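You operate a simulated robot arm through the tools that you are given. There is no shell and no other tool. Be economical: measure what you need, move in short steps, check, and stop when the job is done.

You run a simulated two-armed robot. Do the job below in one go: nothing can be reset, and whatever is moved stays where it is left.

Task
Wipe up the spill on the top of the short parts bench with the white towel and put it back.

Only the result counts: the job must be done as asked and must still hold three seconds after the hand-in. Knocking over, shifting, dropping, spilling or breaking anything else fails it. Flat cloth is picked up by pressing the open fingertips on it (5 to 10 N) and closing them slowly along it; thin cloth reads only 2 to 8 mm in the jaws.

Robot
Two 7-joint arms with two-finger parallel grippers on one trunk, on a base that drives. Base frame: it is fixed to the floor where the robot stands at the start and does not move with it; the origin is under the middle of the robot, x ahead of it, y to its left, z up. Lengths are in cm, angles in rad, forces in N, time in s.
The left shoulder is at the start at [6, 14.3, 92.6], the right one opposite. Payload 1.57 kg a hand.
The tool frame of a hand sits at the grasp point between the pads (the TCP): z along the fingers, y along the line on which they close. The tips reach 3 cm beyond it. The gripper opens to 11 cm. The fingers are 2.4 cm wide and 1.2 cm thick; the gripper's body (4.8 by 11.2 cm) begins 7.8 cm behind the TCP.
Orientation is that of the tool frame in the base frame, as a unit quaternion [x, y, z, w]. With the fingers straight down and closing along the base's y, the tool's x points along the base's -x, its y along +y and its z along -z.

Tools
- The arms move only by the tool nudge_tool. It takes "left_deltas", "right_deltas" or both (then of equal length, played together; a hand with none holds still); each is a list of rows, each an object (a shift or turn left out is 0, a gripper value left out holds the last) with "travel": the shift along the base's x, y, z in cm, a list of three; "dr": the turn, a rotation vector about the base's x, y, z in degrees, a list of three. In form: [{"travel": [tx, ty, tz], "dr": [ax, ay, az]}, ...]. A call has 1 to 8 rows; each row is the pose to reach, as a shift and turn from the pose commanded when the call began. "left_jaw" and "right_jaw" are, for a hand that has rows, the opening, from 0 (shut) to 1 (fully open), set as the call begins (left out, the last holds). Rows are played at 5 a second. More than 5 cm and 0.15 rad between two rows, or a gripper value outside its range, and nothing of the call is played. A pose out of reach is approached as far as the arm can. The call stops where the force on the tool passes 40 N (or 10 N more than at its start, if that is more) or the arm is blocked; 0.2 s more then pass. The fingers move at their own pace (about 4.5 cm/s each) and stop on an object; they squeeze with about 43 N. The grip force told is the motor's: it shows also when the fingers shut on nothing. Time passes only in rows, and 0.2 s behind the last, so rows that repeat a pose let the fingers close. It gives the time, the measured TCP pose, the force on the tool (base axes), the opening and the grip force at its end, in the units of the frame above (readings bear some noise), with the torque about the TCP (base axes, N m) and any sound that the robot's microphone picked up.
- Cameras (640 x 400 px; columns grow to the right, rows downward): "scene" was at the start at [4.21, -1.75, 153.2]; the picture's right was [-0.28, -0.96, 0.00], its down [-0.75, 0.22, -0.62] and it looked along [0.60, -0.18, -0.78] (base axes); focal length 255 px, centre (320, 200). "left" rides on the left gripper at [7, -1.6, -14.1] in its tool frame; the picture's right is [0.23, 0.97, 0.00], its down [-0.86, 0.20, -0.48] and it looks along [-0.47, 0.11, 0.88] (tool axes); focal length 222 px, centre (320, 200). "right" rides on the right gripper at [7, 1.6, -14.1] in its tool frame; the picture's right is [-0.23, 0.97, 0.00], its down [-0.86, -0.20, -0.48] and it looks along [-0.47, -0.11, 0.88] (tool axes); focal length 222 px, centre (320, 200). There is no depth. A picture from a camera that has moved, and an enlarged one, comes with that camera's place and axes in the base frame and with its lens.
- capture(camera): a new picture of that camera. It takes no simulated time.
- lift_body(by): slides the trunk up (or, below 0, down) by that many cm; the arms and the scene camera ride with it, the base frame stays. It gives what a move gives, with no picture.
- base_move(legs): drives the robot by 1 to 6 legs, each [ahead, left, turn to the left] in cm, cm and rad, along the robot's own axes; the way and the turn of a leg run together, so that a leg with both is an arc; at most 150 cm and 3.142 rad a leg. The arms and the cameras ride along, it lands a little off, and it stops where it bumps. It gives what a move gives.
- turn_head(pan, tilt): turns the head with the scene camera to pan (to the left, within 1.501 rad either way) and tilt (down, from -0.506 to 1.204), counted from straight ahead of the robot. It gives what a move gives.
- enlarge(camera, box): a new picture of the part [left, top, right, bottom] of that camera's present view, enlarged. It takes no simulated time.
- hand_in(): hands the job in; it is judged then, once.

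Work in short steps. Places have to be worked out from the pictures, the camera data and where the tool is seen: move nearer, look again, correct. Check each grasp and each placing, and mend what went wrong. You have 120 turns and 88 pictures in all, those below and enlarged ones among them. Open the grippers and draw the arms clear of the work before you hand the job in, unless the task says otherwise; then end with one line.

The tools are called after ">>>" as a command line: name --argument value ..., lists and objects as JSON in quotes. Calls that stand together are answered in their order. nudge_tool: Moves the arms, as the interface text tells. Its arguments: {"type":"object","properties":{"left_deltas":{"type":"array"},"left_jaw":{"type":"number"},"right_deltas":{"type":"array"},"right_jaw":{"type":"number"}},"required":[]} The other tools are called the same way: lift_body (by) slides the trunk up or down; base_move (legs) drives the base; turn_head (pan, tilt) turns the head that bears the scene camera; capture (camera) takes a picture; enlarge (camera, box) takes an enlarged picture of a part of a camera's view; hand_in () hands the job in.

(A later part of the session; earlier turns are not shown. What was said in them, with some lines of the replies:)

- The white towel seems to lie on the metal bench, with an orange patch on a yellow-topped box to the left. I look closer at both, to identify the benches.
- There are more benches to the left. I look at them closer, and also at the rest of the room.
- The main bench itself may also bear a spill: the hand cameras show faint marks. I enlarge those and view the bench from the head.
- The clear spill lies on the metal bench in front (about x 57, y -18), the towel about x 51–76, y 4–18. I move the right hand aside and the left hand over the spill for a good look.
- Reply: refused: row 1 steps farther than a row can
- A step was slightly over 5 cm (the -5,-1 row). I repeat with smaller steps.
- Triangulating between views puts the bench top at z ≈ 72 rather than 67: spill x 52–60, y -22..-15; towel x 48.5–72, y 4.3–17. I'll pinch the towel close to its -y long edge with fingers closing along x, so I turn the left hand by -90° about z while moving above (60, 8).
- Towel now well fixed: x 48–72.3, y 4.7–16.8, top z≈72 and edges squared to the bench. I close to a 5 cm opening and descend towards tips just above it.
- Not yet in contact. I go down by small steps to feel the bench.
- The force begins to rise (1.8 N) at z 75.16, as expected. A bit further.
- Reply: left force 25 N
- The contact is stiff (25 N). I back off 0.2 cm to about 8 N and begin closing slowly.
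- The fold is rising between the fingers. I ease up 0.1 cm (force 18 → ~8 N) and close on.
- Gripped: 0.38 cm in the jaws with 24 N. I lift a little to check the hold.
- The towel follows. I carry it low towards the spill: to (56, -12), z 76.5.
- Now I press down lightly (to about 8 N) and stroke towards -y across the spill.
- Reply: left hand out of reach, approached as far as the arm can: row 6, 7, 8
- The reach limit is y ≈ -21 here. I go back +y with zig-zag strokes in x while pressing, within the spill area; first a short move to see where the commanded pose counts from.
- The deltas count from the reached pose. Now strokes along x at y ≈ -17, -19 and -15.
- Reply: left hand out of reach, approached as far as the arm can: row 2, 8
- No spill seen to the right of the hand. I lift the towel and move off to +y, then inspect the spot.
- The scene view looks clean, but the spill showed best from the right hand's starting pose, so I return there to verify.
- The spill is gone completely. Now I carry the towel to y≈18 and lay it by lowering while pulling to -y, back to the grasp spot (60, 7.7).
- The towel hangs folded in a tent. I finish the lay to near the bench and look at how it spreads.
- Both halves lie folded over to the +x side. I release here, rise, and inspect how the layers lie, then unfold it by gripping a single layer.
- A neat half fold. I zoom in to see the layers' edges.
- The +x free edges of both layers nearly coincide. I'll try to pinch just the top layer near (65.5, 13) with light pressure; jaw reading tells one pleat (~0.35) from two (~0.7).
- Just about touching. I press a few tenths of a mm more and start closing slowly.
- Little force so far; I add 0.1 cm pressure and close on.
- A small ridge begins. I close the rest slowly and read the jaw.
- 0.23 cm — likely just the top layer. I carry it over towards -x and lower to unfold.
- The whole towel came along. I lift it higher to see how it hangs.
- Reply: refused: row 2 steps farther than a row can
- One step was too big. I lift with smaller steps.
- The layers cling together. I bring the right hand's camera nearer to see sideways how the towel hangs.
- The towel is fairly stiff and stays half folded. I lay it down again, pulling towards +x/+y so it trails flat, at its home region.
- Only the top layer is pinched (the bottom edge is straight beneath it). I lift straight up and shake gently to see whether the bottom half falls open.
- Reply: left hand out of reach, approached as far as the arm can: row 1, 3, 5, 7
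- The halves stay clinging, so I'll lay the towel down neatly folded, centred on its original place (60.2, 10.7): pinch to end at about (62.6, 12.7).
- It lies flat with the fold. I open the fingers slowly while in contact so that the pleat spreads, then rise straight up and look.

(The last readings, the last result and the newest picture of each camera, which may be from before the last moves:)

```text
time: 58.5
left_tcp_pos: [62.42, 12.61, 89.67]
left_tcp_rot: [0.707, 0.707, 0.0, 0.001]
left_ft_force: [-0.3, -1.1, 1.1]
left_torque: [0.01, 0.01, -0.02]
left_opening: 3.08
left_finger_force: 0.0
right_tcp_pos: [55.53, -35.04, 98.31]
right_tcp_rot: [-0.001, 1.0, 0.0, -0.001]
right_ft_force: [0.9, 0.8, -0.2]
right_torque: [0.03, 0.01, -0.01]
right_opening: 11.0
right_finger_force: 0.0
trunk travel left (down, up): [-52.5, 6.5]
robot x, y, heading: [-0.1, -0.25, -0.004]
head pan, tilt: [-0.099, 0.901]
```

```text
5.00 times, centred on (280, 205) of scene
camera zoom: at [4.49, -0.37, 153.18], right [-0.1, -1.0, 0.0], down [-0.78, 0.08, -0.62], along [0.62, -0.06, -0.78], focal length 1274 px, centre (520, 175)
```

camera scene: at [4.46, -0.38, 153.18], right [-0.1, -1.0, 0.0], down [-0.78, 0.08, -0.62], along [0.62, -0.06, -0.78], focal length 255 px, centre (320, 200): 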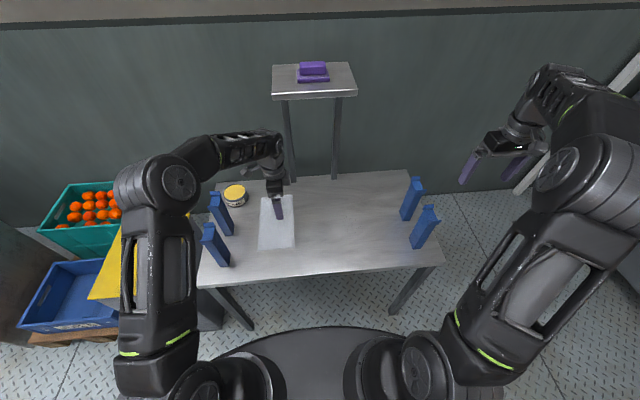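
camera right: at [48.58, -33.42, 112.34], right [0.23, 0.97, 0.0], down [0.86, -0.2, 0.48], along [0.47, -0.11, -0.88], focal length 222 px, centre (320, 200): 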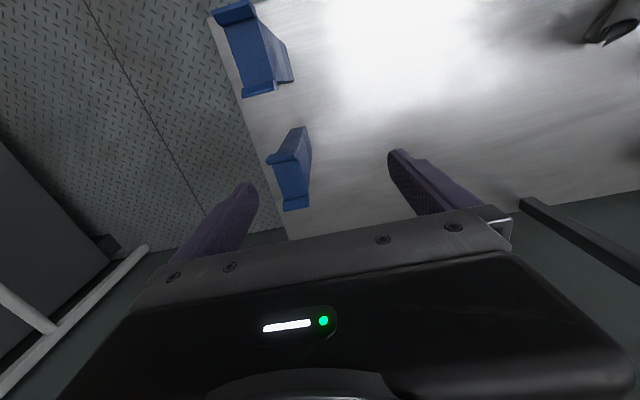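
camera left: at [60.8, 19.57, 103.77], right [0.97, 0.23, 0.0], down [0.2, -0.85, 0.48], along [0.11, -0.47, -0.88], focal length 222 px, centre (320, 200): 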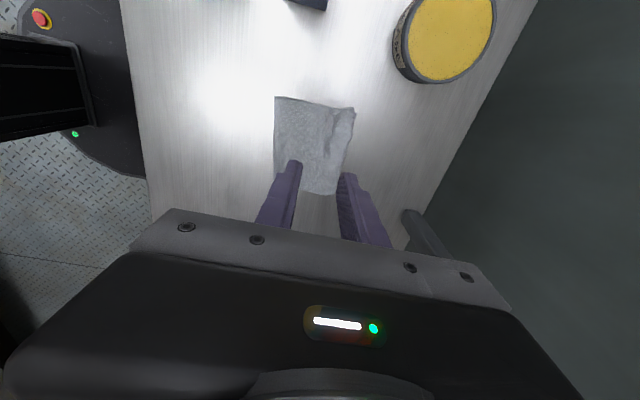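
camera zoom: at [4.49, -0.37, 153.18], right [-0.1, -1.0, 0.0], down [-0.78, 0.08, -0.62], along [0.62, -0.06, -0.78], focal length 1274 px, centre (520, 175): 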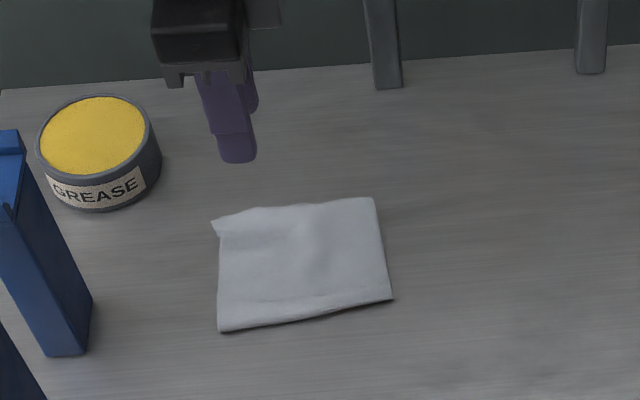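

The towel lies flat, folded once, centred at about (62, 11), within 2 cm of its original centre. I open the hand, draw it up and back, and take a final look.

>>> nudge_tool --left_deltas '[{"travel": [0, 0, 4]}, {"travel": [-2, 0, 8]}, {"travel": [-5, 0, 10]}, {"travel": [-9, 0, 11]}, {"travel": [-13, 0, 11]}, {"travel": [-17, 0, 11]}, {"travel": [-17, 0, 11]}]' --left_jaw 1.0

>>> capture --camera "scene"

>>> enlarge --camera "right" --box '[200, 0, 640, 220]'

```text
time: 60.1
left_tcp_pos: [45.33, 12.65, 100.68]
left_tcp_rot: [0.707, 0.707, 0.0, 0.0]
left_ft_force: [0.6, 0.7, -0.8]
left_torque: [-0.03, 0.02, 0.0]
left_opening: 10.97
left_finger_force: 0.1
right_tcp_pos: [55.54, -34.96, 98.38]
right_tcp_rot: [0.0, 1.0, 0.0, 0.0]
right_ft_force: [-0.2, -0.3, 0.2]
right_torque: [0.03, 0.02, 0.01]
right_opening: 11.01
right_finger_force: 0.2
trunk travel left (down, up): [-52.5, 6.5]
robot x, y, heading: [0.14, 0.18, -0.001]
head pan, tilt: [-0.099, 0.901]
```

```text
26 pictures are left
camera scene: at [4.53, -0.38, 153.17], right [-0.1, -1.0, 0.0], down [-0.78, 0.08, -0.62], along [0.62, -0.06, -0.78], focal length 255 px, centre (320, 200)
```

scene: 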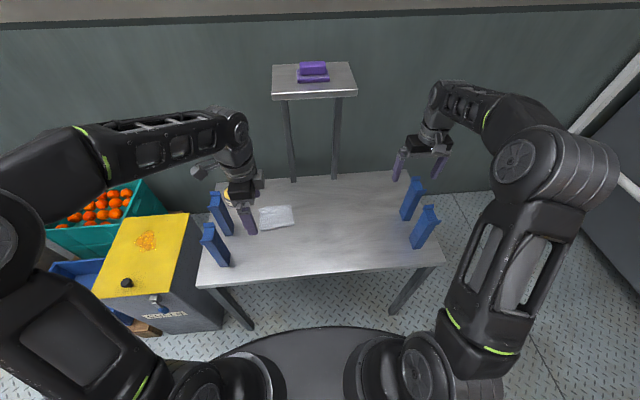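

```text
1.45 times, centred on (420, 110) of right
camera zoom: at [48.57, -33.41, 112.43], right [0.23, 0.97, 0.0], down [0.86, -0.2, 0.48], along [0.47, -0.11, -0.88], focal length 323 px, centre (174, 331)
```

zoom: 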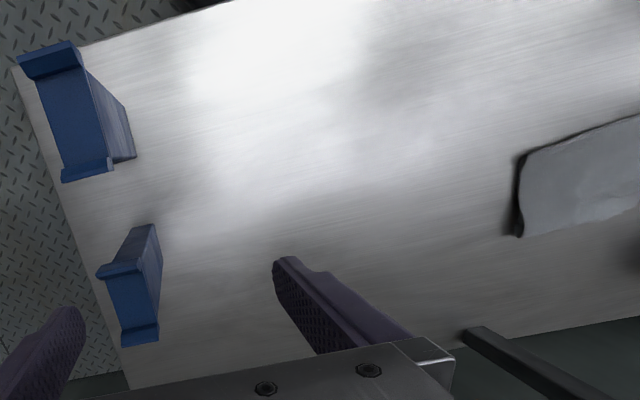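

The clear spill is gone and nothing else has moved. Before handing in I check the yellow box once more, to be sure its orange patch and label don't make it the "short parts bench".

>>> enlarge --camera "scene" --box '[80, 200, 240, 330]'

>>> enlarge --camera "scene" --box '[180, 170, 460, 330]'

```text
3.08 times, centred on (160, 265) of scene
camera zoom: at [4.53, -0.38, 153.17], right [-0.1, -1.0, 0.0], down [-0.78, 0.08, -0.62], along [0.62, -0.06, -0.78], focal length 784 px, centre (812, 0)
```

zoom: 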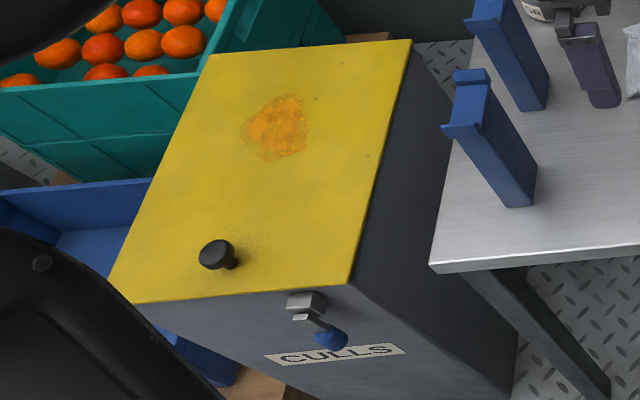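

```text
2.29 times, centred on (320, 250) of scene
camera zoom: at [4.53, -0.38, 153.17], right [-0.1, -1.0, 0.0], down [-0.78, 0.08, -0.62], along [0.62, -0.06, -0.78], focal length 582 px, centre (320, 86)
```

zoom: 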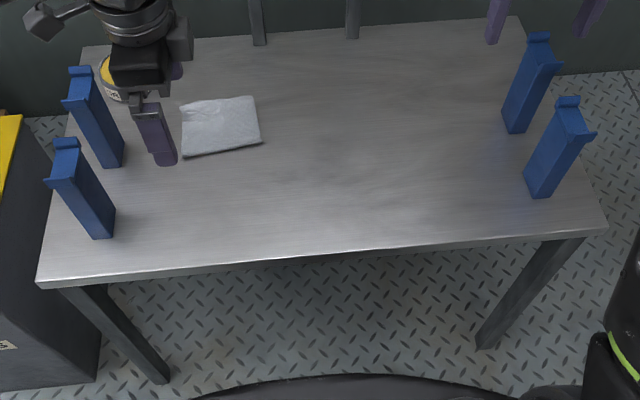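

The yellow box is a "CULLS" bin, so the steel bench with the blue part holders is the parts bench. It is wiped clean, the towel is back at its place, and the hands are open and clear, so I hand in.

>>> hand_in

```text
The job is handed in.
```

I wiped the clear spill off the steel parts bench and put the white towel back within about 2 cm of where it started; it lies flat but folded once in half, because I couldn't get it to unfold.
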